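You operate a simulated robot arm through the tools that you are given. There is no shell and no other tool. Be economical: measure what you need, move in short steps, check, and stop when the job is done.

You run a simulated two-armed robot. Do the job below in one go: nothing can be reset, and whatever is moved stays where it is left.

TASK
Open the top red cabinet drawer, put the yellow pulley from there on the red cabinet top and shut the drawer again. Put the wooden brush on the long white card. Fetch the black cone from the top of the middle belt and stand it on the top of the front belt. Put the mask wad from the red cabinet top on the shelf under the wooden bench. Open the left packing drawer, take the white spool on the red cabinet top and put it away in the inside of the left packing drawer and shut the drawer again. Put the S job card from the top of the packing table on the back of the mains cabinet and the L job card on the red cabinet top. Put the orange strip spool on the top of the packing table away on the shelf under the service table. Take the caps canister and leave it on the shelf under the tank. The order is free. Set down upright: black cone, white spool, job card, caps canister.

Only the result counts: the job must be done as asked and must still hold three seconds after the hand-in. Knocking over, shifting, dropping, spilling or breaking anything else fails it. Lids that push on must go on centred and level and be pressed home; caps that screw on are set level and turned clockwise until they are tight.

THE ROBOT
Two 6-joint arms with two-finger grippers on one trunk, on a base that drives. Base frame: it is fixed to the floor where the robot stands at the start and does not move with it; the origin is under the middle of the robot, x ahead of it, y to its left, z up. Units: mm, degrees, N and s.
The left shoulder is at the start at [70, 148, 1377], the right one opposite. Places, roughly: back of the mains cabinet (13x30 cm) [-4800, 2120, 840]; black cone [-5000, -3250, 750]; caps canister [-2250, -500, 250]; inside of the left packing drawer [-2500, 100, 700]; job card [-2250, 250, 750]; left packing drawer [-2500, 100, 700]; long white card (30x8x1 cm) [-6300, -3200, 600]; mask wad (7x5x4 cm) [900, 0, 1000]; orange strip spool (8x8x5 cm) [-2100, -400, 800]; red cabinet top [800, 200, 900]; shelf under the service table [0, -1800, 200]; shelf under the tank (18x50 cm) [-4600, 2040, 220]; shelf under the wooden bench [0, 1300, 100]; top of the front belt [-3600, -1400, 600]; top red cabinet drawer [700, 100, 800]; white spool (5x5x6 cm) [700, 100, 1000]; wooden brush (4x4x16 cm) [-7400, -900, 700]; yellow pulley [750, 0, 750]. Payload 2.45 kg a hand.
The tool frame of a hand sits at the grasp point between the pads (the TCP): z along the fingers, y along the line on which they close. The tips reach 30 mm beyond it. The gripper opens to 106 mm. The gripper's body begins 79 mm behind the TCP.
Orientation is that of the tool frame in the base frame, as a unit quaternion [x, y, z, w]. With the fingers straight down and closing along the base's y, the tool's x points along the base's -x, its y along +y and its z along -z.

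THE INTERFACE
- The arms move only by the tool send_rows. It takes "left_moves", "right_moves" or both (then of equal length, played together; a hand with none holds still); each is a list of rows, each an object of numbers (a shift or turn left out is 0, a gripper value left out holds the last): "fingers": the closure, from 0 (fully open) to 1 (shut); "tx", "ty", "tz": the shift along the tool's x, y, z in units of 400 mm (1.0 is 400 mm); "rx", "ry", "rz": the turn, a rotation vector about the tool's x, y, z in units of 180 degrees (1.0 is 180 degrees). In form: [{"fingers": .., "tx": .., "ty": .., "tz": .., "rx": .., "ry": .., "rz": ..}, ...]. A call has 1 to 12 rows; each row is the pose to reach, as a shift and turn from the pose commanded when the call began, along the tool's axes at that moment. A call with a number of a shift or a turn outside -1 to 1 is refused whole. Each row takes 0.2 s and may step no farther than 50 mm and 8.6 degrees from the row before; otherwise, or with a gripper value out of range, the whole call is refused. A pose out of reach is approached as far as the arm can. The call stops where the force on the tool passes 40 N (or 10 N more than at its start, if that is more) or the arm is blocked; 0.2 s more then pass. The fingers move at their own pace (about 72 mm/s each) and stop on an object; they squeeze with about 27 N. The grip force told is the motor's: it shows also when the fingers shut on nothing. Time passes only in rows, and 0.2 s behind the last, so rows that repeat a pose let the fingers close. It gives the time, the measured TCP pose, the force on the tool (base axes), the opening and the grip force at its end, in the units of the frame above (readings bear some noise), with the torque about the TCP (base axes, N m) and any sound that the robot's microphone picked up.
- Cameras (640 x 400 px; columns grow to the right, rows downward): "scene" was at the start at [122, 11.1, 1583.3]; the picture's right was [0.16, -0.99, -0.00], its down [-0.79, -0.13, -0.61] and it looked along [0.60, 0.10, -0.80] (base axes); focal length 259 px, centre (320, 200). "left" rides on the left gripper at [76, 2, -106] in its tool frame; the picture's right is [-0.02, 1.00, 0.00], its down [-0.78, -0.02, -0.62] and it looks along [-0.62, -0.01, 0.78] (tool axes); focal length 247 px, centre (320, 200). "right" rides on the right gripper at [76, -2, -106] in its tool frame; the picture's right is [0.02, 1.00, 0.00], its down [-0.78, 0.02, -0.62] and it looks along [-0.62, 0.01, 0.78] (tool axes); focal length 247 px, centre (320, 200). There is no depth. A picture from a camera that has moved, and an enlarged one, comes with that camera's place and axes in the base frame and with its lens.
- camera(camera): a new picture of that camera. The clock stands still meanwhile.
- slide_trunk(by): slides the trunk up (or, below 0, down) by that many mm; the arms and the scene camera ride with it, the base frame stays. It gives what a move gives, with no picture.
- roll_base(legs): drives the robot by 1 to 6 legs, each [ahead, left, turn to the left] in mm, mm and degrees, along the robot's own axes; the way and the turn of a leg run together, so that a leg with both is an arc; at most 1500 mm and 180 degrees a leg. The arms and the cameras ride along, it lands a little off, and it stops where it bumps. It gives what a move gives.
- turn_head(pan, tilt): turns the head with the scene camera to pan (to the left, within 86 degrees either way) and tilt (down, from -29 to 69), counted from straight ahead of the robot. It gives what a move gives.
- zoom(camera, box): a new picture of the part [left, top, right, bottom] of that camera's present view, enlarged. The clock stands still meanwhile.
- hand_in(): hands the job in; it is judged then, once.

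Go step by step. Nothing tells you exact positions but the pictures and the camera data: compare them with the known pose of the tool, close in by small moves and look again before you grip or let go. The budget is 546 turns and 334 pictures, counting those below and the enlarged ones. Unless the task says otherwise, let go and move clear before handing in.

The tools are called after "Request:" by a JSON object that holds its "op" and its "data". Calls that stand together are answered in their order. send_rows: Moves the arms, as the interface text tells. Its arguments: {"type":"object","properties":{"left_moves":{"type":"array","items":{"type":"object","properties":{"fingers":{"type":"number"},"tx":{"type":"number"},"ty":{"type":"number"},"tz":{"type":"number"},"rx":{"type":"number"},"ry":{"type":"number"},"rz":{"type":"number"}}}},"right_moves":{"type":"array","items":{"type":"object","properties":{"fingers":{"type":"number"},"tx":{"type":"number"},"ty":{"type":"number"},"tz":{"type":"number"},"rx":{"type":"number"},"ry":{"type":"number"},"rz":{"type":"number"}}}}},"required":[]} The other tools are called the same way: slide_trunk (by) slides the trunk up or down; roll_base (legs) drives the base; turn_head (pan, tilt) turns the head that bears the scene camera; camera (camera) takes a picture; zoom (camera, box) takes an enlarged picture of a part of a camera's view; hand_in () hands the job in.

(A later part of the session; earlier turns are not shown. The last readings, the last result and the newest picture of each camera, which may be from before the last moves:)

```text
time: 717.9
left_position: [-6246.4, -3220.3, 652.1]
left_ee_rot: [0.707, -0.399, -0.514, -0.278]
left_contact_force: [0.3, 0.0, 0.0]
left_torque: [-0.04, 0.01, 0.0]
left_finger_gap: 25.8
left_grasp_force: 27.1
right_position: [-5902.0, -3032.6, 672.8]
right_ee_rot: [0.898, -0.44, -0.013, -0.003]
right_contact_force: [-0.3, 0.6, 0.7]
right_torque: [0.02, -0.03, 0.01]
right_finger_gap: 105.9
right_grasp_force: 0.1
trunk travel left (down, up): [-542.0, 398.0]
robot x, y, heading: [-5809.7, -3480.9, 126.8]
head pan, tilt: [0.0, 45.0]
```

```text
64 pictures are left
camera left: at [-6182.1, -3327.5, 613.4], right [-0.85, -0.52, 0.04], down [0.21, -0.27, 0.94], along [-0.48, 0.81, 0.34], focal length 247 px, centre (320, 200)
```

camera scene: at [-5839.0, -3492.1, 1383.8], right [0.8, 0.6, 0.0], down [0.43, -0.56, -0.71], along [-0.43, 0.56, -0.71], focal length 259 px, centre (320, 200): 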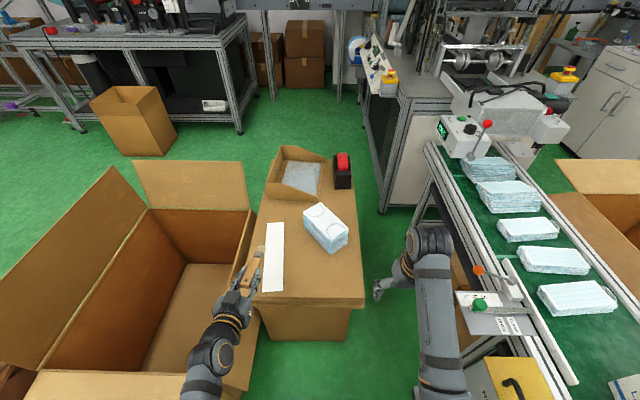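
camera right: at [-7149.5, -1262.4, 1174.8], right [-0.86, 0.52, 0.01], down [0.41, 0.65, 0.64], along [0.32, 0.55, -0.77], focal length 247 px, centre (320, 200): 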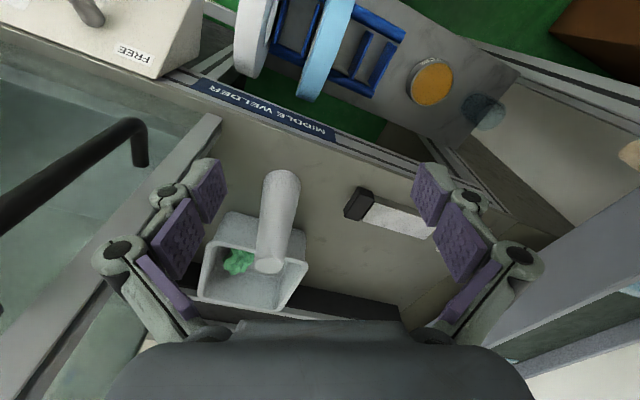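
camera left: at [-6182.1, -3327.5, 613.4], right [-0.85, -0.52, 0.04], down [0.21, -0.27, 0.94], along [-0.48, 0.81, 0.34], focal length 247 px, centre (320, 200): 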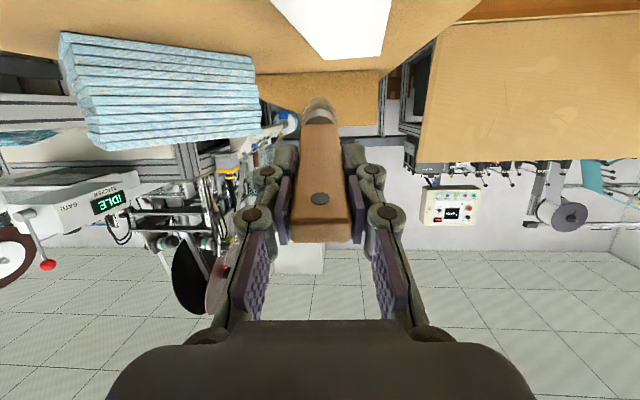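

Request:
{"op": "slide_trunk", "data": {"by": -10}}

Request:
{"op": "slide_trunk", "data": {"by": -8}}

Request:
{"op": "slide_trunk", "data": {"by": -8}}

Request:
{"op": "zoom", "data": {"camera": "scene", "box": [200, 200, 360, 340]}}

```text
time: 718.5
left_position: [-6245.8, -3218.4, 642.7]
left_ee_rot: [0.707, -0.399, -0.514, -0.278]
left_contact_force: [-0.2, 0.4, -0.1]
left_torque: [-0.05, -0.03, -0.03]
left_finger_gap: 25.8
left_grasp_force: 27.0
right_position: [-5902.7, -3032.4, 663.8]
right_ee_rot: [0.898, -0.441, -0.013, -0.003]
right_contact_force: [1.0, 0.3, 0.3]
right_torque: [0.0, 0.0, -0.02]
right_finger_gap: 106.0
right_grasp_force: 0.0
trunk travel left (down, up): [-532.0, 408.0]
robot x, y, heading: [-5809.1, -3480.6, 126.7]
head pan, tilt: [0.0, 45.0]
```

```text
time: 719.1
left_position: [-6246.3, -3220.1, 634.6]
left_ee_rot: [0.707, -0.399, -0.514, -0.278]
left_contact_force: [0.0, 0.3, -0.3]
left_torque: [-0.02, -0.02, -0.03]
left_finger_gap: 25.9
left_grasp_force: 27.3
right_position: [-5902.6, -3033.0, 654.6]
right_ee_rot: [0.898, -0.441, -0.012, -0.002]
right_contact_force: [-0.3, 0.4, 0.7]
right_torque: [0.04, 0.04, -0.02]
right_finger_gap: 106.1
right_grasp_force: 0.1
trunk travel left (down, up): [-524.0, 416.0]
robot x, y, heading: [-5811.8, -3483.5, 127.1]
head pan, tilt: [0.0, 45.0]
```

```text
time: 719.6
left_position: [-6246.9, -3218.5, 625.9]
left_ee_rot: [0.706, -0.4, -0.513, -0.278]
left_contact_force: [0.5, 0.6, -1.0]
left_torque: [0.0, -0.01, 0.02]
left_finger_gap: 26.0
left_grasp_force: 26.7
right_position: [-5903.6, -3032.3, 648.3]
right_ee_rot: [0.898, -0.44, -0.013, -0.002]
right_contact_force: [-0.3, 0.1, 0.3]
right_torque: [-0.01, 0.0, -0.04]
right_finger_gap: 106.3
right_grasp_force: 0.0
trunk travel left (down, up): [-516.0, 424.0]
robot x, y, heading: [-5813.1, -3483.8, 127.0]
head pan, tilt: [0.0, 45.0]
```

```text
2.86 times, centred on (280, 270) of scene
camera zoom: at [-5892.8, -3378.4, 1259.8], right [0.8, 0.6, 0.0], down [0.42, -0.57, -0.71], along [-0.42, 0.57, -0.71], focal length 740 px, centre (434, 0)
```

zoom: 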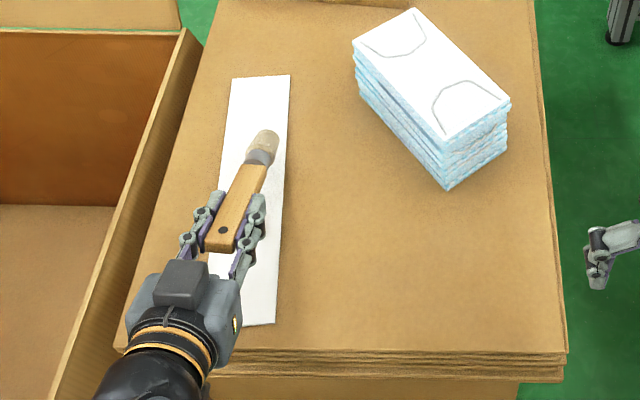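

Request:
{"op": "roll_base", "data": {"legs": [[22, 11, 0]]}}

Request:
{"op": "slide_trunk", "data": {"by": -10}}

Request:
{"op": "slide_trunk", "data": {"by": -8}}

Request:
{"op": "slide_trunk", "data": {"by": -8}}

Request:
{"op": "zoom", "data": {"camera": "scene", "box": [200, 200, 360, 340]}}

```text
time: 720.5
left_position: [-6268.2, -3208.1, 624.8]
left_ee_rot: [0.707, -0.398, -0.514, -0.277]
left_contact_force: [-0.4, 0.0, 0.1]
left_torque: [0.0, -0.02, 0.03]
left_finger_gap: 25.7
left_grasp_force: 27.3
right_position: [-5924.3, -3020.9, 647.1]
right_ee_rot: [0.897, -0.441, -0.011, -0.002]
right_contact_force: [-0.3, 0.8, -0.2]
right_torque: [0.02, 0.0, 0.01]
right_finger_gap: 106.0
right_grasp_force: 0.1
trunk travel left (down, up): [-516.0, 424.0]
robot x, y, heading: [-5834.7, -3475.6, 126.9]
head pan, tilt: [0.0, 45.0]
```

```text
time: 721.0
left_position: [-6268.3, -3208.3, 617.7]
left_ee_rot: [0.706, -0.399, -0.514, -0.278]
left_contact_force: [-0.2, -0.2, -0.9]
left_torque: [-0.01, -0.03, -0.04]
left_finger_gap: 26.1
left_grasp_force: 26.5
right_position: [-5923.6, -3020.6, 637.1]
right_ee_rot: [0.897, -0.441, -0.012, -0.002]
right_contact_force: [0.0, -0.4, 1.0]
right_torque: [0.03, 0.03, -0.01]
right_finger_gap: 106.3
right_grasp_force: 0.1
trunk travel left (down, up): [-506.0, 434.0]
robot x, y, heading: [-5829.7, -3469.7, 126.8]
head pan, tilt: [0.0, 45.0]
```

```text
time: 721.6
left_position: [-6268.4, -3209.1, 608.3]
left_ee_rot: [0.706, -0.399, -0.514, -0.278]
left_contact_force: [1.1, 0.1, -0.2]
left_torque: [-0.03, 0.03, 0.01]
left_finger_gap: 25.7
left_grasp_force: 26.8
right_position: [-5925.0, -3020.7, 629.8]
right_ee_rot: [0.897, -0.441, -0.012, -0.003]
right_contact_force: [0.4, 0.4, -0.7]
right_torque: [-0.02, 0.02, 0.0]
right_finger_gap: 106.0
right_grasp_force: 0.0
trunk travel left (down, up): [-498.0, 442.0]
robot x, y, heading: [-5833.4, -3470.2, 127.0]
head pan, tilt: [0.0, 45.0]
```

```text
time: 722.2
left_position: [-6268.6, -3208.3, 602.0]
left_ee_rot: [0.706, -0.397, -0.517, -0.278]
left_contact_force: [-0.8, 1.1, 7.9]
left_torque: [0.81, 0.55, 0.03]
left_finger_gap: 25.8
left_grasp_force: 26.8
right_position: [-5923.2, -3021.5, 622.3]
right_ee_rot: [0.898, -0.44, -0.012, -0.002]
right_contact_force: [0.2, 0.0, 0.7]
right_torque: [0.0, -0.01, 0.04]
right_finger_gap: 106.0
right_grasp_force: 0.0
trunk travel left (down, up): [-490.0, 450.0]
robot x, y, heading: [-5832.7, -3475.2, 127.2]
head pan, tilt: [0.0, 45.0]
```

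```text
2.86 times, centred on (280, 270) of scene
camera zoom: at [-5914.0, -3368.0, 1234.0], right [0.8, 0.6, 0.0], down [0.42, -0.56, -0.71], along [-0.43, 0.57, -0.71], focal length 740 px, centre (434, 0)
```

zoom: 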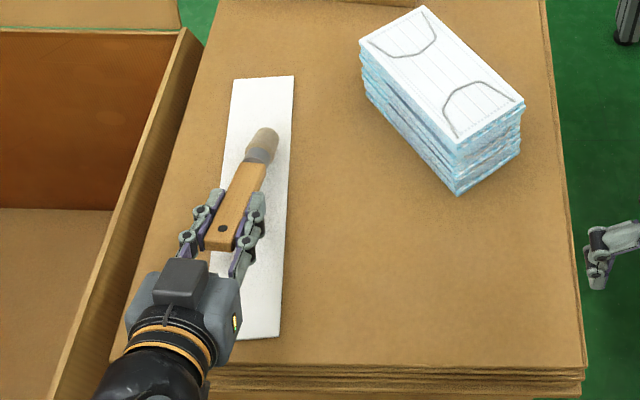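

Request:
{"op": "slide_trunk", "data": {"by": 8}}

Request:
{"op": "roll_base", "data": {"legs": [[0, -12, 0]]}}

Request:
{"op": "slide_trunk", "data": {"by": -14}}

Request:
{"op": "slide_trunk", "data": {"by": -8}}

Request:
{"op": "zoom", "data": {"camera": "scene", "box": [200, 200, 360, 340]}}

```text
time: 722.7
left_position: [-6267.7, -3209.4, 607.1]
left_ee_rot: [0.708, -0.398, -0.514, -0.277]
left_contact_force: [0.6, 0.4, 0.2]
left_torque: [-0.01, -0.01, -0.03]
left_finger_gap: 25.9
left_grasp_force: 27.3
right_position: [-5924.5, -3020.7, 630.3]
right_ee_rot: [0.897, -0.441, -0.011, -0.002]
right_contact_force: [-0.1, 0.2, 0.0]
right_torque: [0.03, 0.02, 0.05]
right_finger_gap: 105.8
right_grasp_force: 0.0
trunk travel left (down, up): [-498.0, 442.0]
robot x, y, heading: [-5833.8, -3473.3, 127.1]
head pan, tilt: [0.0, 45.0]
```

```text
time: 723.5
left_position: [-6257.0, -3200.8, 607.8]
left_ee_rot: [0.707, -0.399, -0.514, -0.278]
left_contact_force: [-1.6, -0.7, -0.1]
left_torque: [-0.05, -0.02, 0.01]
left_finger_gap: 25.8
left_grasp_force: 27.4
right_position: [-5913.6, -3013.7, 630.0]
right_ee_rot: [0.898, -0.441, -0.013, -0.003]
right_contact_force: [-0.1, 0.4, 0.4]
right_torque: [0.0, 0.02, -0.01]
right_finger_gap: 106.0
right_grasp_force: 0.1
trunk travel left (down, up): [-498.0, 442.0]
robot x, y, heading: [-5823.8, -3462.9, 127.0]
head pan, tilt: [0.0, 45.0]
```

```text
time: 724.1
left_position: [-6258.0, -3201.7, 596.6]
left_ee_rot: [0.706, -0.398, -0.516, -0.278]
left_contact_force: [0.8, -1.0, 7.8]
left_torque: [0.83, 0.56, 0.04]
left_finger_gap: 26.0
left_grasp_force: 27.5
right_position: [-5915.2, -3014.0, 615.6]
right_ee_rot: [0.898, -0.44, -0.013, -0.003]
right_contact_force: [-0.8, 0.6, -0.1]
right_torque: [0.01, 0.03, 0.03]
right_finger_gap: 106.0
right_grasp_force: 0.0
trunk travel left (down, up): [-484.0, 456.0]
robot x, y, heading: [-5825.3, -3462.4, 126.9]
head pan, tilt: [0.0, 45.0]
```

```text
time: 724.7
left_position: [-6258.0, -3201.3, 586.9]
left_ee_rot: [0.707, -0.398, -0.514, -0.277]
left_contact_force: [-0.1, -0.5, 7.4]
left_torque: [0.71, 0.43, 0.07]
left_finger_gap: 26.1
left_grasp_force: 27.0
right_position: [-5913.6, -3015.2, 607.8]
right_ee_rot: [0.897, -0.441, -0.012, -0.002]
right_contact_force: [-1.0, 0.5, -0.4]
right_torque: [-0.01, -0.01, 0.02]
right_finger_gap: 106.1
right_grasp_force: 0.0
trunk travel left (down, up): [-476.0, 464.0]
robot x, y, heading: [-5825.6, -3467.1, 126.8]
head pan, tilt: [0.0, 45.0]
```

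```text
2.86 times, centred on (280, 270) of scene
camera zoom: at [-5904.3, -3360.8, 1219.8], right [0.8, 0.6, 0.0], down [0.42, -0.56, -0.71], along [-0.43, 0.57, -0.71], focal length 740 px, centre (434, 0)
```

zoom: 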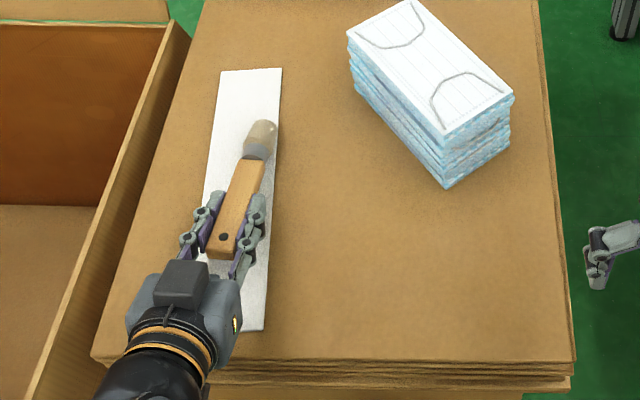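

Request:
{"op": "slide_trunk", "data": {"by": 8}}

Request:
{"op": "roll_base", "data": {"legs": [[0, 9, 0]]}}

Request:
{"op": "slide_trunk", "data": {"by": -8}}

Request:
{"op": "zoom", "data": {"camera": "scene", "box": [200, 200, 360, 340]}}

```text
time: 725.2
left_position: [-6257.9, -3200.9, 594.4]
left_ee_rot: [0.707, -0.399, -0.514, -0.278]
left_contact_force: [0.6, -0.4, -0.2]
left_torque: [-0.01, -0.03, 0.01]
left_finger_gap: 25.8
left_grasp_force: 26.9
right_position: [-5915.1, -3014.4, 614.9]
right_ee_rot: [0.898, -0.44, -0.012, -0.002]
right_contact_force: [-0.1, -0.3, -0.5]
right_torque: [0.0, 0.02, 0.02]
right_finger_gap: 105.9
right_grasp_force: 0.1
trunk travel left (down, up): [-484.0, 456.0]
robot x, y, heading: [-5827.2, -3468.4, 126.9]
head pan, tilt: [0.0, 45.0]
```

```text
time: 726.0
left_position: [-6264.9, -3206.3, 594.9]
left_ee_rot: [0.707, -0.399, -0.514, -0.278]
left_contact_force: [-0.2, 0.0, -0.6]
left_torque: [-0.02, -0.02, 0.01]
left_finger_gap: 25.8
left_grasp_force: 26.8
right_position: [-5921.9, -3019.2, 615.5]
right_ee_rot: [0.897, -0.441, -0.012, -0.002]
right_contact_force: [0.8, 0.4, 0.1]
right_torque: [0.01, 0.0, 0.01]
right_finger_gap: 106.1
right_grasp_force: 0.1
trunk travel left (down, up): [-484.0, 456.0]
robot x, y, heading: [-5832.4, -3469.2, 127.1]
head pan, tilt: [0.0, 45.0]
```

```text
time: 726.6
left_position: [-6265.9, -3206.1, 586.4]
left_ee_rot: [0.707, -0.398, -0.515, -0.278]
left_contact_force: [0.1, 0.3, 2.3]
left_torque: [0.19, 0.11, 0.02]
left_finger_gap: 25.8
left_grasp_force: 27.3
right_position: [-5922.0, -3019.4, 607.5]
right_ee_rot: [0.897, -0.441, -0.012, -0.002]
right_contact_force: [0.1, 0.3, 0.2]
right_torque: [0.02, -0.01, 0.01]
right_finger_gap: 106.1
right_grasp_force: 0.1
trunk travel left (down, up): [-476.0, 464.0]
robot x, y, heading: [-5833.7, -3470.5, 127.1]
head pan, tilt: [0.0, 45.0]
```

```text
2.86 times, centred on (280, 270) of scene
camera zoom: at [-5912.2, -3365.7, 1219.8], right [0.8, 0.6, 0.0], down [0.42, -0.57, -0.71], along [-0.42, 0.57, -0.71], focal length 740 px, centre (434, 0)
```

zoom: 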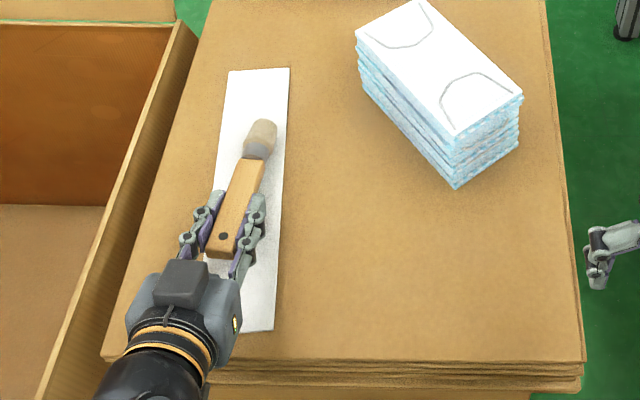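

Request:
{"op": "send_rows", "data": {"left_moves": [{"fingers": 0.8}, {"fingers": 0.5}, {"fingers": 0.5}, {"fingers": 0.5}]}}

Request:
{"op": "zoom", "data": {"camera": "scene", "box": [200, 200, 360, 340]}}

```text
time: 727.6
left_position: [-6266.4, -3206.3, 585.8]
left_ee_rot: [0.707, -0.398, -0.514, -0.277]
left_contact_force: [0.4, -0.6, -0.4]
left_torque: [-0.03, 0.02, -0.02]
left_finger_gap: 53.2
left_grasp_force: 0.1
right_position: [-5920.9, -3019.4, 606.7]
right_ee_rot: [0.898, -0.44, -0.013, -0.002]
right_contact_force: [-0.2, -0.1, -0.4]
right_torque: [-0.01, -0.02, 0.0]
right_finger_gap: 106.0
right_grasp_force: 0.0
trunk travel left (down, up): [-476.0, 464.0]
robot x, y, heading: [-5829.7, -3471.8, 126.9]
head pan, tilt: [0.0, 45.0]
```

```text
2.86 times, centred on (280, 270) of scene
camera zoom: at [-5912.3, -3365.5, 1219.8], right [0.8, 0.6, 0.0], down [0.42, -0.57, -0.71], along [-0.42, 0.57, -0.71], focal length 740 px, centre (434, 0)
```

zoom: 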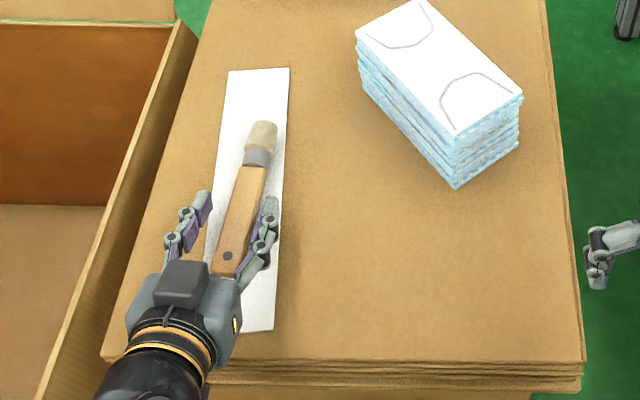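

Request:
{"op": "roll_base", "data": {"legs": [[-170, 0, 0]]}}

Request:
{"op": "slide_trunk", "data": {"by": 400}}

Request:
{"op": "camera", "data": {"camera": "scene"}}

```text
time: 729.0
left_position: [-6162.6, -3342.5, 588.4]
left_ee_rot: [0.707, -0.398, -0.515, -0.277]
left_contact_force: [-0.3, 0.6, -0.4]
left_torque: [-0.01, 0.01, 0.01]
left_finger_gap: 52.9
left_grasp_force: 0.1
right_position: [-5819.9, -3155.3, 608.1]
right_ee_rot: [0.898, -0.441, -0.013, -0.002]
right_contact_force: [0.3, 0.3, 0.3]
right_torque: [0.0, -0.02, 0.04]
right_finger_gap: 106.2
right_grasp_force: 0.0
trunk travel left (down, up): [-476.0, 464.0]
robot x, y, heading: [-5729.4, -3606.5, 126.8]
head pan, tilt: [0.0, 45.0]
```

```text
time: 732.9
left_position: [-6164.0, -3342.9, 986.1]
left_ee_rot: [0.707, -0.398, -0.514, -0.278]
left_contact_force: [-0.2, 0.2, -0.1]
left_torque: [-0.04, 0.01, -0.03]
left_finger_gap: 53.0
left_grasp_force: 0.1
right_position: [-5820.4, -3153.8, 1008.0]
right_ee_rot: [0.897, -0.441, -0.012, -0.002]
right_contact_force: [0.3, 0.4, 0.4]
right_torque: [0.01, 0.01, -0.02]
right_finger_gap: 106.0
right_grasp_force: 0.0
trunk travel left (down, up): [-876.0, 64.0]
robot x, y, heading: [-5729.0, -3604.0, 127.0]
head pan, tilt: [0.0, 45.0]
```

```text
58 pictures are left
camera scene: at [-5810.5, -3501.1, 1619.8], right [0.8, 0.6, 0.0], down [0.42, -0.57, -0.71], along [-0.42, 0.57, -0.71], focal length 259 px, centre (320, 200)
```

scene: 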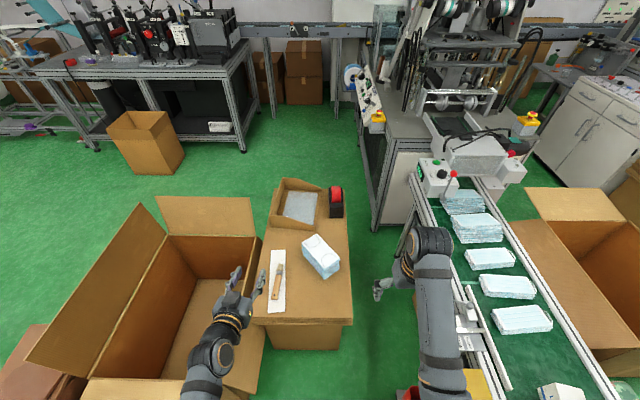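

Brush lies on the card. I restore the left hand and turn towards the cone on the middle belt.

Request:
{"op": "send_rows", "data": {"left_moves": [{"ry": 0.045, "fingers": 0}, {"ry": 0.09}, {"ry": 0.135}, {"ry": 0.18}, {"ry": 0.225}, {"ry": 0.27}, {"ry": 0.315}, {"ry": 0.36}, {"ry": 0.4}]}}

Request:
{"op": "roll_base", "data": {"legs": [[-250, 0, 0], [0, 0, -90.5]]}}

Request:
{"op": "turn_head", "data": {"pan": 0, "tilt": 45}}

Request:
{"op": "camera", "data": {"camera": "scene"}}

```text
time: 734.9
left_position: [-6164.0, -3340.9, 986.3]
left_ee_rot: [0.875, -0.485, 0.002, 0.011]
left_contact_force: [0.0, -0.6, 0.1]
left_torque: [-0.01, 0.0, 0.03]
left_finger_gap: 105.9
left_grasp_force: 0.1
right_position: [-5820.6, -3153.9, 1006.7]
right_ee_rot: [0.898, -0.44, -0.012, -0.002]
right_contact_force: [-0.3, 0.0, -0.3]
right_torque: [0.0, -0.05, -0.01]
right_finger_gap: 105.8
right_grasp_force: 0.0
trunk travel left (down, up): [-876.0, 64.0]
robot x, y, heading: [-5729.4, -3603.5, 126.7]
head pan, tilt: [0.0, 45.0]
```

```text
time: 740.5
left_position: [-5306.4, -3377.0, 985.6]
left_ee_rot: [-0.265, 0.964, 0.007, -0.007]
left_contact_force: [0.3, 0.3, -0.9]
left_torque: [0.02, -0.01, -0.03]
left_finger_gap: 106.0
left_grasp_force: 0.0
right_position: [-5126.1, -3724.6, 1007.8]
right_ee_rot: [-0.313, 0.95, 0.007, 0.01]
right_contact_force: [0.0, -0.3, 0.2]
right_torque: [0.03, -0.02, 0.0]
right_finger_gap: 105.8
right_grasp_force: 0.0
trunk travel left (down, up): [-876.0, 64.0]
robot x, y, heading: [-5577.1, -3808.2, 35.6]
head pan, tilt: [0.0, 45.0]
```

```text
time: 741.1
left_position: [-5307.1, -3377.6, 986.2]
left_ee_rot: [-0.264, 0.964, 0.007, -0.007]
left_contact_force: [0.0, -0.5, 0.5]
left_torque: [-0.04, -0.03, 0.01]
left_finger_gap: 106.1
left_grasp_force: 0.0
right_position: [-5126.7, -3725.6, 1008.2]
right_ee_rot: [-0.314, 0.949, 0.008, 0.011]
right_contact_force: [0.5, 0.3, 0.2]
right_torque: [-0.04, 0.02, 0.01]
right_finger_gap: 106.2
right_grasp_force: 0.1
trunk travel left (down, up): [-876.0, 64.0]
robot x, y, heading: [-5577.3, -3807.1, 35.7]
head pan, tilt: [0.0, 45.0]
```

```text
57 pictures are left
camera scene: at [-5474.0, -3729.7, 1619.8], right [0.58, -0.81, 0.0], down [-0.57, -0.41, -0.71], along [0.57, 0.41, -0.71], focal length 259 px, centre (320, 200)
```

scene: 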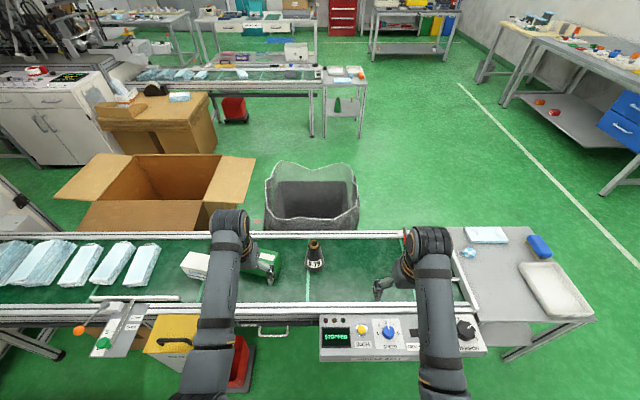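

Request:
{"op": "roll_base", "data": {"legs": [[130, -172, 0]]}}

Request:
{"op": "send_rows", "data": {"left_moves": [{"tx": -0.08}, {"tx": -0.16}, {"tx": -0.22, "tz": 0.05}]}}

Request:
{"op": "camera", "data": {"camera": "left"}}

Request:
{"op": "camera", "data": {"camera": "scene"}}

```text
time: 742.8
left_position: [-5102.2, -3439.7, 987.5]
left_ee_rot: [-0.265, 0.964, 0.007, -0.006]
left_contact_force: [0.8, -0.4, -0.4]
left_torque: [-0.01, -0.04, 0.02]
left_finger_gap: 105.9
left_grasp_force: 0.0
right_position: [-4921.8, -3786.7, 1008.0]
right_ee_rot: [-0.313, 0.95, 0.006, 0.011]
right_contact_force: [0.5, -0.1, 0.5]
right_torque: [-0.01, 0.0, -0.02]
right_finger_gap: 105.9
right_grasp_force: 0.0
trunk travel left (down, up): [-876.0, 64.0]
robot x, y, heading: [-5373.6, -3867.0, 35.5]
head pan, tilt: [0.0, 45.0]
```

```text
time: 743.6
left_position: [-5025.0, -3394.8, 964.9]
left_ee_rot: [-0.264, 0.964, 0.008, -0.006]
left_contact_force: [0.0, 0.4, -0.6]
left_torque: [-0.04, -0.01, -0.01]
left_finger_gap: 105.8
left_grasp_force: 0.0
right_position: [-4919.2, -3787.6, 1006.2]
right_ee_rot: [-0.313, 0.95, 0.007, 0.009]
right_contact_force: [1.1, -0.1, 0.8]
right_torque: [-0.02, 0.0, -0.02]
right_finger_gap: 105.9
right_grasp_force: 0.1
trunk travel left (down, up): [-876.0, 64.0]
robot x, y, heading: [-5373.3, -3867.9, 35.6]
head pan, tilt: [0.0, 45.0]
```

```text
56 pictures are left
camera left: at [-5089.2, -3434.1, 1072.0], right [-0.49, 0.87, 0.02], down [0.69, 0.38, 0.61], along [0.53, 0.31, -0.79], focal length 247 px, centre (320, 200)
```

left: 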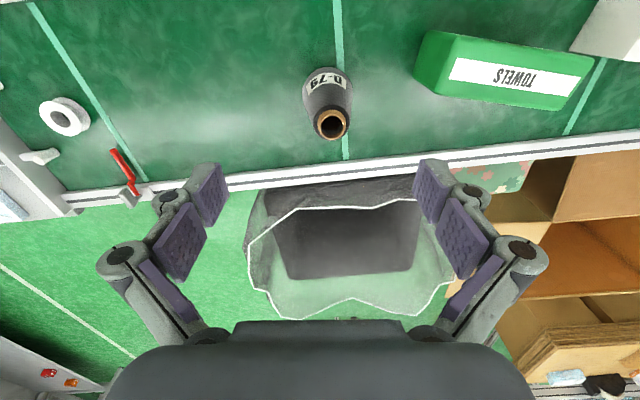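

```text
55 pictures are left
camera scene: at [-5266.3, -3792.6, 1619.6], right [0.58, -0.81, 0.0], down [-0.58, -0.41, -0.71], along [0.57, 0.41, -0.71], focal length 259 px, centre (320, 200)
```

scene: 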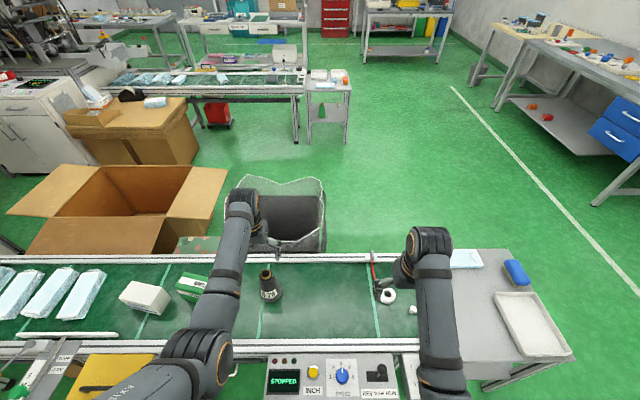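

Request:
{"op": "slide_trunk", "data": {"by": -100}}

Request:
{"op": "send_rows", "data": {"left_moves": [{"tx": -0.031, "ty": 0.025}]}}

Request:
{"op": "camera", "data": {"camera": "left"}}

```text
time: 744.9
left_position: [-5025.9, -3394.9, 865.9]
left_ee_rot: [-0.264, 0.964, 0.008, -0.006]
left_contact_force: [0.5, -0.6, 0.5]
left_torque: [0.0, 0.01, 0.0]
left_finger_gap: 106.2
left_grasp_force: 0.1
right_position: [-4921.5, -3788.3, 907.1]
right_ee_rot: [-0.313, 0.95, 0.007, 0.011]
right_contact_force: [-0.4, -1.0, -0.6]
right_torque: [0.03, 0.0, 0.0]
right_finger_gap: 105.9
right_grasp_force: 0.0
trunk travel left (down, up): [-776.0, 164.0]
robot x, y, heading: [-5374.8, -3870.5, 35.6]
head pan, tilt: [0.0, 45.0]
```

```text
time: 745.3
left_position: [-5020.4, -3379.4, 864.4]
left_ee_rot: [-0.264, 0.964, 0.007, -0.008]
left_contact_force: [0.0, -0.6, -1.1]
left_torque: [-0.02, 0.03, -0.06]
left_finger_gap: 106.0
left_grasp_force: 0.0
right_position: [-4920.5, -3786.7, 906.8]
right_ee_rot: [-0.313, 0.95, 0.007, 0.01]
right_contact_force: [-0.4, 0.7, 0.4]
right_torque: [-0.05, 0.03, 0.0]
right_finger_gap: 106.0
right_grasp_force: 0.0
trunk travel left (down, up): [-776.0, 164.0]
robot x, y, heading: [-5373.6, -3866.1, 35.6]
head pan, tilt: [0.0, 45.0]
```

```text
54 pictures are left
camera left: at [-5084.5, -3418.5, 972.0], right [-0.49, 0.87, 0.02], down [0.69, 0.38, 0.61], along [0.53, 0.31, -0.79], focal length 247 px, centre (320, 200)
```

left: 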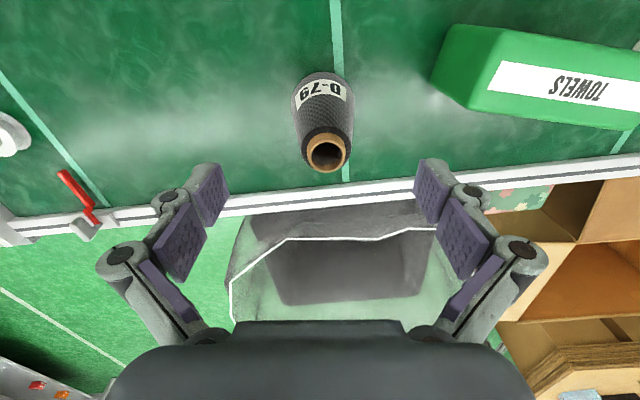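

Request:
{"op": "send_rows", "data": {"left_moves": [{"tz": 0.06, "ty": 0.008}, {"tz": 0.12, "ty": 0.008}, {"tz": 0.18, "ty": 0.008}, {"tz": 0.24, "ty": 0.008}]}}

Request:
{"op": "camera", "data": {"camera": "left"}}

```text
time: 746.3
left_position: [-5024.4, -3375.9, 768.8]
left_ee_rot: [-0.264, 0.964, 0.007, -0.007]
left_contact_force: [-0.4, 0.0, -0.5]
left_torque: [-0.01, 0.0, 0.04]
left_finger_gap: 105.7
left_grasp_force: 0.0
right_position: [-4920.9, -3788.1, 905.8]
right_ee_rot: [-0.313, 0.95, 0.007, 0.01]
right_contact_force: [-0.9, 0.1, 0.3]
right_torque: [-0.02, 0.01, -0.02]
right_finger_gap: 105.9
right_grasp_force: 0.1
trunk travel left (down, up): [-776.0, 164.0]
robot x, y, heading: [-5374.4, -3870.9, 35.6]
head pan, tilt: [0.0, 45.0]
```

```text
53 pictures are left
camera left: at [-5087.6, -3415.2, 876.2], right [-0.49, 0.87, 0.02], down [0.69, 0.38, 0.61], along [0.53, 0.31, -0.79], focal length 247 px, centre (320, 200)
```

left: 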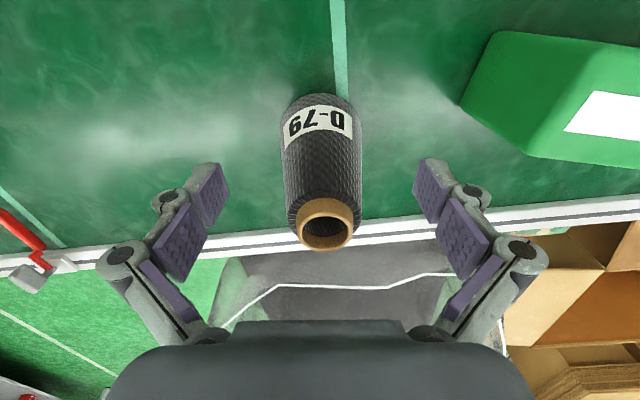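

Request:
{"op": "send_rows", "data": {"left_moves": [{"tz": 0.01, "tx": -0.004}, {"tz": 0.01, "tx": -0.004, "fingers": 0.3}, {"tz": 0.01, "tx": -0.004, "fingers": 1}, {"tz": 0.01, "tx": -0.004, "fingers": 1}, {"tz": 0.01, "tx": -0.004, "fingers": 1}]}}

Request:
{"op": "send_rows", "data": {"left_moves": [{"tz": -0.02}, {"tz": -0.06}, {"tz": -0.12}, {"tz": -0.2}]}}

Request:
{"op": "camera", "data": {"camera": "left"}}

```text
time: 747.5
left_position: [-5022.1, -3375.2, 766.7]
left_ee_rot: [-0.264, 0.964, 0.008, -0.006]
left_contact_force: [-0.8, -1.0, 0.6]
left_torque: [0.0, 0.03, -0.01]
left_finger_gap: 0.0
left_grasp_force: 20.8
right_position: [-4920.9, -3787.3, 907.5]
right_ee_rot: [-0.314, 0.949, 0.008, 0.01]
right_contact_force: [0.5, 0.1, -0.6]
right_torque: [-0.02, 0.05, 0.0]
right_finger_gap: 105.9
right_grasp_force: 0.1
trunk travel left (down, up): [-776.0, 164.0]
robot x, y, heading: [-5372.8, -3868.4, 36.0]
head pan, tilt: [0.0, 45.0]
```

```text
time: 748.5
left_position: [-5021.2, -3376.5, 846.4]
left_ee_rot: [-0.264, 0.964, 0.007, -0.006]
left_contact_force: [0.6, -0.7, -0.1]
left_torque: [0.05, 0.0, -0.06]
left_finger_gap: 0.2
left_grasp_force: 27.1
right_position: [-4921.5, -3788.2, 906.9]
right_ee_rot: [-0.313, 0.95, 0.007, 0.01]
right_contact_force: [0.2, 0.5, 0.5]
right_torque: [0.02, -0.01, 0.04]
right_finger_gap: 106.0
right_grasp_force: 0.0
trunk travel left (down, up): [-776.0, 164.0]
robot x, y, heading: [-5371.4, -3868.4, 36.0]
head pan, tilt: [0.0, 45.0]
```

```text
52 pictures are left
camera left: at [-5085.6, -3415.7, 953.2], right [-0.49, 0.87, 0.02], down [0.69, 0.38, 0.61], along [0.53, 0.31, -0.79], focal length 247 px, centre (320, 200)
```

left: 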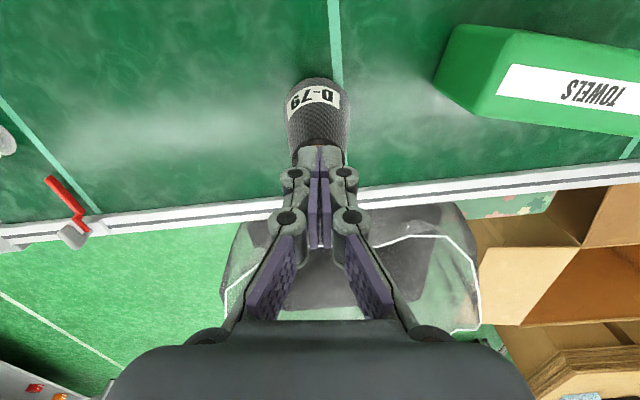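

Fingers closed past the cone's front. I open and measure again.

Request:
{"op": "send_rows", "data": {"left_moves": [{"fingers": 0}, {"fingers": 0}, {"fingers": 0}, {"fingers": 0}]}}

Request:
{"op": "camera", "data": {"camera": "left"}}

Request:
{"op": "zoom", "data": {"camera": "scene", "box": [220, 230, 340, 330]}}

```text
time: 749.5
left_position: [-5021.1, -3376.0, 846.2]
left_ee_rot: [-0.265, 0.964, 0.007, -0.007]
left_contact_force: [0.3, 0.3, 0.2]
left_torque: [-0.01, 0.01, 0.01]
left_finger_gap: 106.1
left_grasp_force: 0.0
right_position: [-4921.4, -3788.9, 907.3]
right_ee_rot: [-0.313, 0.95, 0.008, 0.01]
right_contact_force: [0.0, 0.0, -0.5]
right_torque: [-0.01, 0.02, -0.05]
right_finger_gap: 105.9
right_grasp_force: 0.1
trunk travel left (down, up): [-776.0, 164.0]
robot x, y, heading: [-5372.2, -3866.6, 35.8]
head pan, tilt: [0.0, 45.0]
```

```text
51 pictures are left
camera left: at [-5085.2, -3415.4, 952.8], right [-0.49, 0.87, 0.02], down [0.69, 0.38, 0.61], along [0.53, 0.31, -0.79], focal length 247 px, centre (320, 200)
```

left: 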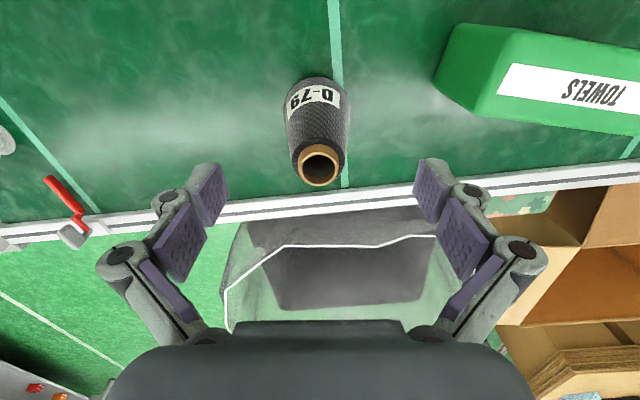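

```text
4.00 times, centred on (280, 280) of scene
camera zoom: at [-5268.1, -3793.0, 1519.8], right [0.58, -0.81, 0.0], down [-0.57, -0.41, -0.71], along [0.57, 0.41, -0.71], focal length 1036 px, centre (480, -120)
```

zoom: 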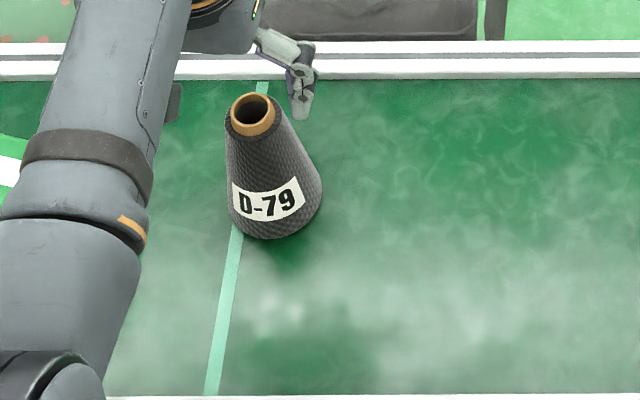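

Request:
{"op": "send_rows", "data": {"left_moves": [{"tx": -0.056, "ty": -0.014, "tz": 0.05}, {"tx": -0.056, "ty": -0.014, "tz": 0.12}, {"tx": -0.056, "ty": -0.014, "tz": 0.18}]}}

Request:
{"op": "camera", "data": {"camera": "left"}}

```text
time: 750.3
left_position: [-5000.7, -3368.5, 773.7]
left_ee_rot: [-0.265, 0.964, 0.007, -0.006]
left_contact_force: [0.1, 0.1, -0.6]
left_torque: [0.0, 0.0, 0.01]
left_finger_gap: 105.5
left_grasp_force: 0.0
right_position: [-4920.5, -3788.2, 907.6]
right_ee_rot: [-0.313, 0.95, 0.007, 0.01]
right_contact_force: [-0.7, -0.7, 0.0]
right_torque: [-0.01, 0.01, -0.04]
right_finger_gap: 106.0
right_grasp_force: 0.0
trunk travel left (down, up): [-776.0, 164.0]
robot x, y, heading: [-5369.2, -3866.7, 35.6]
head pan, tilt: [0.0, 45.0]
```

```text
49 pictures are left
camera left: at [-5064.5, -3408.0, 880.0], right [-0.49, 0.87, 0.02], down [0.69, 0.38, 0.61], along [0.53, 0.31, -0.79], focal length 247 px, centre (320, 200)
```

left: 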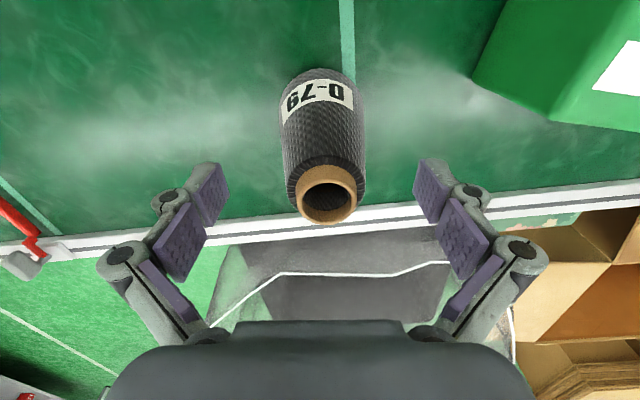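

Request:
{"op": "send_rows", "data": {"left_moves": [{"tx": -0.022, "ty": 0.002, "tz": 0.05}, {"tx": -0.022, "ty": 0.002, "tz": 0.1}, {"tx": -0.022, "ty": 0.002, "tz": 0.145}, {"tx": -0.022, "ty": 0.002, "tz": 0.145, "fingers": 0.3}, {"tx": -0.022, "ty": 0.002, "tz": 0.145, "fingers": 1}, {"tx": -0.022, "ty": 0.002, "tz": 0.145, "fingers": 1}, {"tx": -0.022, "ty": 0.002, "tz": 0.145, "fingers": 1}]}}

Request:
{"op": "camera", "data": {"camera": "left"}}

```text
time: 751.9
left_position: [-5011.7, -3374.1, 736.9]
left_ee_rot: [-0.265, 0.964, 0.006, -0.006]
left_contact_force: [-2.9, 0.0, 3.1]
left_torque: [-0.1, 0.09, -0.06]
left_finger_gap: 52.3
left_grasp_force: 27.3
left hand out of reach, approached as far as the arm can: row 1, 2, 3, 4, 5, 6, 7
right_position: [-4920.4, -3787.5, 907.3]
right_ee_rot: [-0.313, 0.95, 0.007, 0.01]
right_contact_force: [-0.3, -0.1, -0.1]
right_torque: [-0.01, 0.0, -0.01]
right_finger_gap: 106.1
right_grasp_force: 0.1
trunk travel left (down, up): [-776.0, 164.0]
robot x, y, heading: [-5373.2, -3868.6, 35.6]
head pan, tilt: [0.0, 45.0]
```

```text
48 pictures are left
camera left: at [-5076.2, -3412.9, 843.6], right [-0.49, 0.87, 0.02], down [0.69, 0.38, 0.61], along [0.53, 0.31, -0.79], focal length 247 px, centre (320, 200)
```

left: 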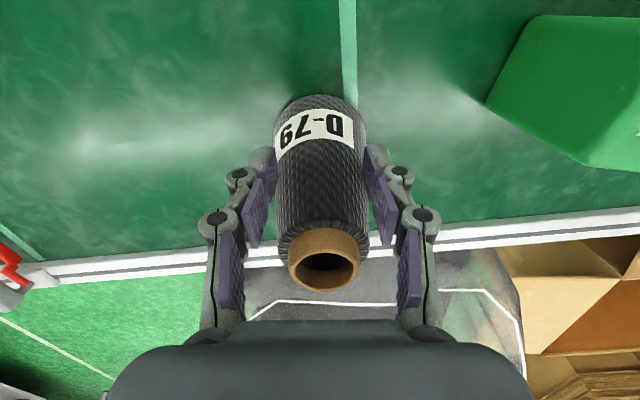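

Request:
{"op": "send_rows", "data": {"left_moves": [{"fingers": 0.3}, {"fingers": 0}, {"fingers": 0}]}}

Request:
{"op": "roll_base", "data": {"legs": [[15, 0, 0]]}}

Request:
{"op": "slide_trunk", "data": {"by": -20}}

Request:
{"op": "camera", "data": {"camera": "left"}}

```text
time: 752.7
left_position: [-5010.9, -3373.6, 736.8]
left_ee_rot: [-0.265, 0.964, 0.007, -0.006]
left_contact_force: [-1.0, -0.2, 0.3]
left_torque: [-0.03, -0.01, 0.02]
left_finger_gap: 105.9
left_grasp_force: 0.0
right_position: [-4920.0, -3787.8, 908.0]
right_ee_rot: [-0.313, 0.95, 0.007, 0.01]
right_contact_force: [-0.7, -0.6, -0.1]
right_torque: [-0.01, -0.02, 0.02]
right_finger_gap: 105.8
right_grasp_force: 0.0
trunk travel left (down, up): [-776.0, 164.0]
robot x, y, heading: [-5372.8, -3870.8, 36.0]
head pan, tilt: [0.0, 45.0]
```

```text
time: 753.5
left_position: [-4999.8, -3365.3, 739.3]
left_ee_rot: [-0.265, 0.964, 0.007, -0.005]
left_contact_force: [-0.1, 1.1, -0.2]
left_torque: [0.01, -0.04, 0.06]
left_finger_gap: 106.2
left_grasp_force: 0.0
right_position: [-4910.7, -3779.8, 909.3]
right_ee_rot: [-0.313, 0.95, 0.008, 0.012]
right_contact_force: [-0.2, 0.0, 0.4]
right_torque: [0.02, -0.04, 0.03]
right_finger_gap: 106.1
right_grasp_force: 0.0
trunk travel left (down, up): [-776.0, 164.0]
robot x, y, heading: [-5360.7, -3860.7, 35.6]
head pan, tilt: [0.0, 45.0]
```

```text
time: 754.2
left_position: [-4997.6, -3364.7, 716.7]
left_ee_rot: [-0.265, 0.964, 0.007, -0.007]
left_contact_force: [-0.1, 0.0, -1.2]
left_torque: [-0.04, 0.03, 0.03]
left_finger_gap: 105.9
left_grasp_force: 0.0
right_position: [-4908.6, -3779.9, 886.9]
right_ee_rot: [-0.314, 0.949, 0.007, 0.01]
right_contact_force: [0.4, -0.4, -0.7]
right_torque: [0.01, 0.01, 0.01]
right_finger_gap: 105.9
right_grasp_force: 0.0
trunk travel left (down, up): [-756.0, 184.0]
robot x, y, heading: [-5358.5, -3860.7, 35.6]
head pan, tilt: [0.0, 45.0]
```

```text
47 pictures are left
camera left: at [-5063.5, -3404.2, 823.1], right [-0.49, 0.87, 0.02], down [0.69, 0.38, 0.61], along [0.53, 0.31, -0.79], focal length 247 px, centre (320, 200)
```

left: 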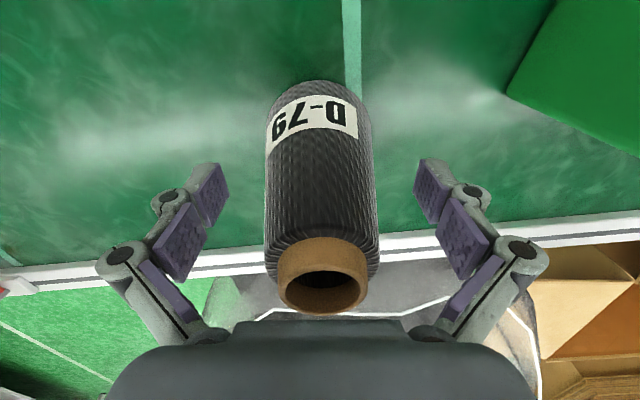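

Request:
{"op": "send_rows", "data": {"left_moves": [{"fingers": 0.3}, {"fingers": 1}, {"fingers": 1}, {"fingers": 1}]}}

Request:
{"op": "slide_trunk", "data": {"by": 40}}

Request:
{"op": "camera", "data": {"camera": "left"}}

Request:
{"op": "zoom", "data": {"camera": "scene", "box": [200, 220, 360, 350]}}

```text
time: 755.2
left_position: [-4998.6, -3364.9, 716.6]
left_ee_rot: [-0.265, 0.964, 0.007, -0.007]
left_contact_force: [1.2, -0.3, 2.1]
left_torque: [-0.06, 0.02, -0.05]
left_finger_gap: 65.0
left_grasp_force: 26.8
right_position: [-4908.3, -3778.7, 889.0]
right_ee_rot: [-0.313, 0.95, 0.007, 0.01]
right_contact_force: [0.1, 0.0, -0.4]
right_torque: [-0.02, 0.01, 0.01]
right_finger_gap: 105.9
right_grasp_force: 0.0
trunk travel left (down, up): [-756.0, 184.0]
robot x, y, heading: [-5362.0, -3856.6, 35.6]
head pan, tilt: [0.0, 45.0]
```

```text
time: 756.0
left_position: [-4998.5, -3363.7, 756.2]
left_ee_rot: [-0.263, 0.965, 0.007, -0.007]
left_contact_force: [1.0, 0.3, -3.2]
left_torque: [-0.01, 0.06, 0.03]
left_finger_gap: 64.7
left_grasp_force: 26.8
right_position: [-4908.4, -3779.1, 927.6]
right_ee_rot: [-0.313, 0.95, 0.007, 0.01]
right_contact_force: [-0.2, 1.3, 0.2]
right_torque: [0.01, 0.01, 0.01]
right_finger_gap: 106.1
right_grasp_force: 0.0
trunk travel left (down, up): [-796.0, 144.0]
robot x, y, heading: [-5360.6, -3862.3, 35.5]
head pan, tilt: [0.0, 45.0]
```

```text
46 pictures are left
camera left: at [-5063.3, -3403.7, 862.7], right [-0.49, 0.87, 0.02], down [0.69, 0.38, 0.61], along [0.53, 0.31, -0.79], focal length 247 px, centre (320, 200)
```

left: 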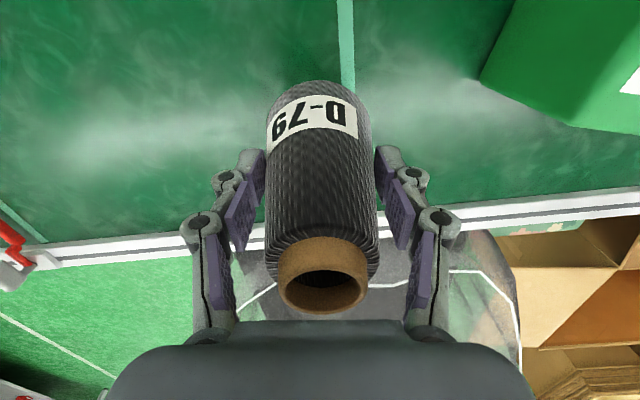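

```text
3.08 times, centred on (280, 285) of scene
camera zoom: at [-5255.1, -3783.4, 1539.7], right [0.58, -0.81, 0.0], down [-0.57, -0.41, -0.71], along [0.57, 0.41, -0.71], focal length 797 px, centre (443, -62)
```

zoom: 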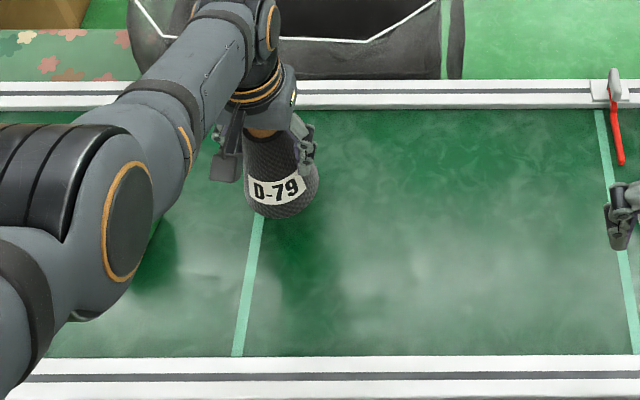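

Cone is held. I back off, raise, and take the lane to the front belt.

Request:
{"op": "slide_trunk", "data": {"by": 140}}

Request:
{"op": "roll_base", "data": {"legs": [[-280, 0, 0], [0, -1160, 0], [1500, 0, 0], [1500, 0, 0], [1100, 0, 0]]}}

Request:
{"op": "turn_head", "data": {"pan": 80, "tilt": 30}}

Request:
{"op": "camera", "data": {"camera": "scene"}}

```text
time: 757.7
left_position: [-4999.8, -3363.7, 895.8]
left_ee_rot: [-0.265, 0.964, 0.007, -0.007]
left_contact_force: [-0.3, 0.3, -3.5]
left_torque: [-0.02, 0.02, 0.0]
left_finger_gap: 64.6
left_grasp_force: 26.9
right_position: [-4909.2, -3778.5, 1066.9]
right_ee_rot: [-0.313, 0.95, 0.008, 0.01]
right_contact_force: [0.7, -0.4, -0.3]
right_torque: [0.0, 0.0, 0.0]
right_finger_gap: 106.0
right_grasp_force: 0.1
trunk travel left (down, up): [-936.0, 4.0]
robot x, y, heading: [-5361.7, -3861.9, 35.9]
head pan, tilt: [0.0, 45.0]
```

```text
time: 784.4
left_position: [-1181.7, -2122.8, 896.9]
left_ee_rot: [-0.25, 0.968, 0.007, -0.007]
left_contact_force: [-0.1, 1.0, -3.2]
left_torque: [-0.02, 0.01, -0.03]
left_finger_gap: 64.3
left_grasp_force: 27.0
right_position: [-1103.6, -2540.3, 1067.2]
right_ee_rot: [-0.299, 0.954, 0.007, 0.01]
right_contact_force: [0.3, 1.0, 1.4]
right_torque: [0.02, 0.02, 0.0]
right_finger_gap: 105.9
right_grasp_force: 0.1
trunk travel left (down, up): [-936.0, 4.0]
robot x, y, heading: [-1559.1, -2609.3, 33.9]
head pan, tilt: [0.0, 45.0]
```

```text
time: 786.0
left_position: [-1181.0, -2122.0, 896.9]
left_ee_rot: [-0.25, 0.968, 0.008, -0.006]
left_contact_force: [0.0, 0.1, -2.7]
left_torque: [-0.01, 0.02, 0.03]
left_finger_gap: 64.3
left_grasp_force: 27.0
right_position: [-1103.0, -2538.9, 1066.3]
right_ee_rot: [-0.3, 0.954, 0.007, 0.01]
right_contact_force: [-0.7, -0.2, 0.5]
right_torque: [-0.03, 0.0, 0.01]
right_finger_gap: 105.9
right_grasp_force: 0.0
trunk travel left (down, up): [-936.0, 4.0]
robot x, y, heading: [-1555.6, -2605.4, 33.9]
head pan, tilt: [80.0, 30.0]
```

```text
44 pictures are left
camera scene: at [-1553.9, -2496.6, 1702.3], right [0.91, 0.41, 0.0], down [0.2, -0.46, -0.87], along [-0.35, 0.79, -0.5], focal length 259 px, centre (320, 200)
```

scene: 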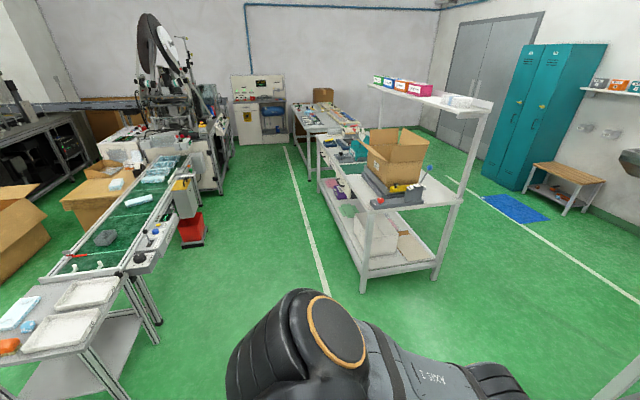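

Request:
{"op": "roll_base", "data": {"legs": [[0, 600, 0], [0, 0, -177.4], [0, -1460, 0]]}}

Request:
{"op": "turn_head", "data": {"pan": 0, "tilt": 40}}

Request:
{"op": "camera", "data": {"camera": "scene"}}

```text
time: 803.5
left_position: [-3115.3, -1430.7, 896.6]
left_ee_rot: [0.962, 0.273, 0.006, 0.008]
left_contact_force: [0.6, -0.5, -3.1]
left_torque: [0.02, -0.04, 0.01]
left_finger_gap: 63.9
left_grasp_force: 27.4
right_position: [-3213.5, -1017.1, 1067.8]
right_ee_rot: [0.947, 0.322, -0.009, 0.006]
right_contact_force: [0.5, -0.3, -0.8]
right_torque: [-0.02, 0.0, 0.0]
right_finger_gap: 105.8
right_grasp_force: 0.1
trunk travel left (down, up): [-936.0, 4.0]
robot x, y, heading: [-2759.1, -932.6, -143.3]
head pan, tilt: [80.0, 30.0]
```

```text
time: 805.0
left_position: [-3115.2, -1430.3, 896.4]
left_ee_rot: [0.962, 0.272, 0.006, 0.007]
left_contact_force: [0.4, 0.2, -2.8]
left_torque: [0.02, -0.02, -0.02]
left_finger_gap: 63.8
left_grasp_force: 27.2
right_position: [-3212.8, -1017.6, 1065.8]
right_ee_rot: [0.947, 0.322, -0.01, 0.007]
right_contact_force: [0.0, 0.1, 0.6]
right_torque: [-0.01, 0.0, -0.01]
right_finger_gap: 106.1
right_grasp_force: 0.0
trunk travel left (down, up): [-936.0, 4.0]
robot x, y, heading: [-2762.1, -930.8, -143.4]
head pan, tilt: [0.0, 40.0]
```

```text
43 pictures are left
camera scene: at [-2871.9, -1010.4, 1687.0], right [-0.6, 0.8, 0.0], down [0.52, 0.38, -0.77], along [-0.61, -0.46, -0.64], focal length 259 px, centre (320, 200)
```

scene: 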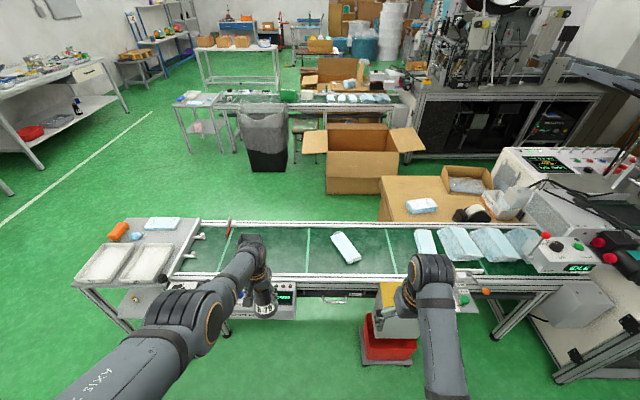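

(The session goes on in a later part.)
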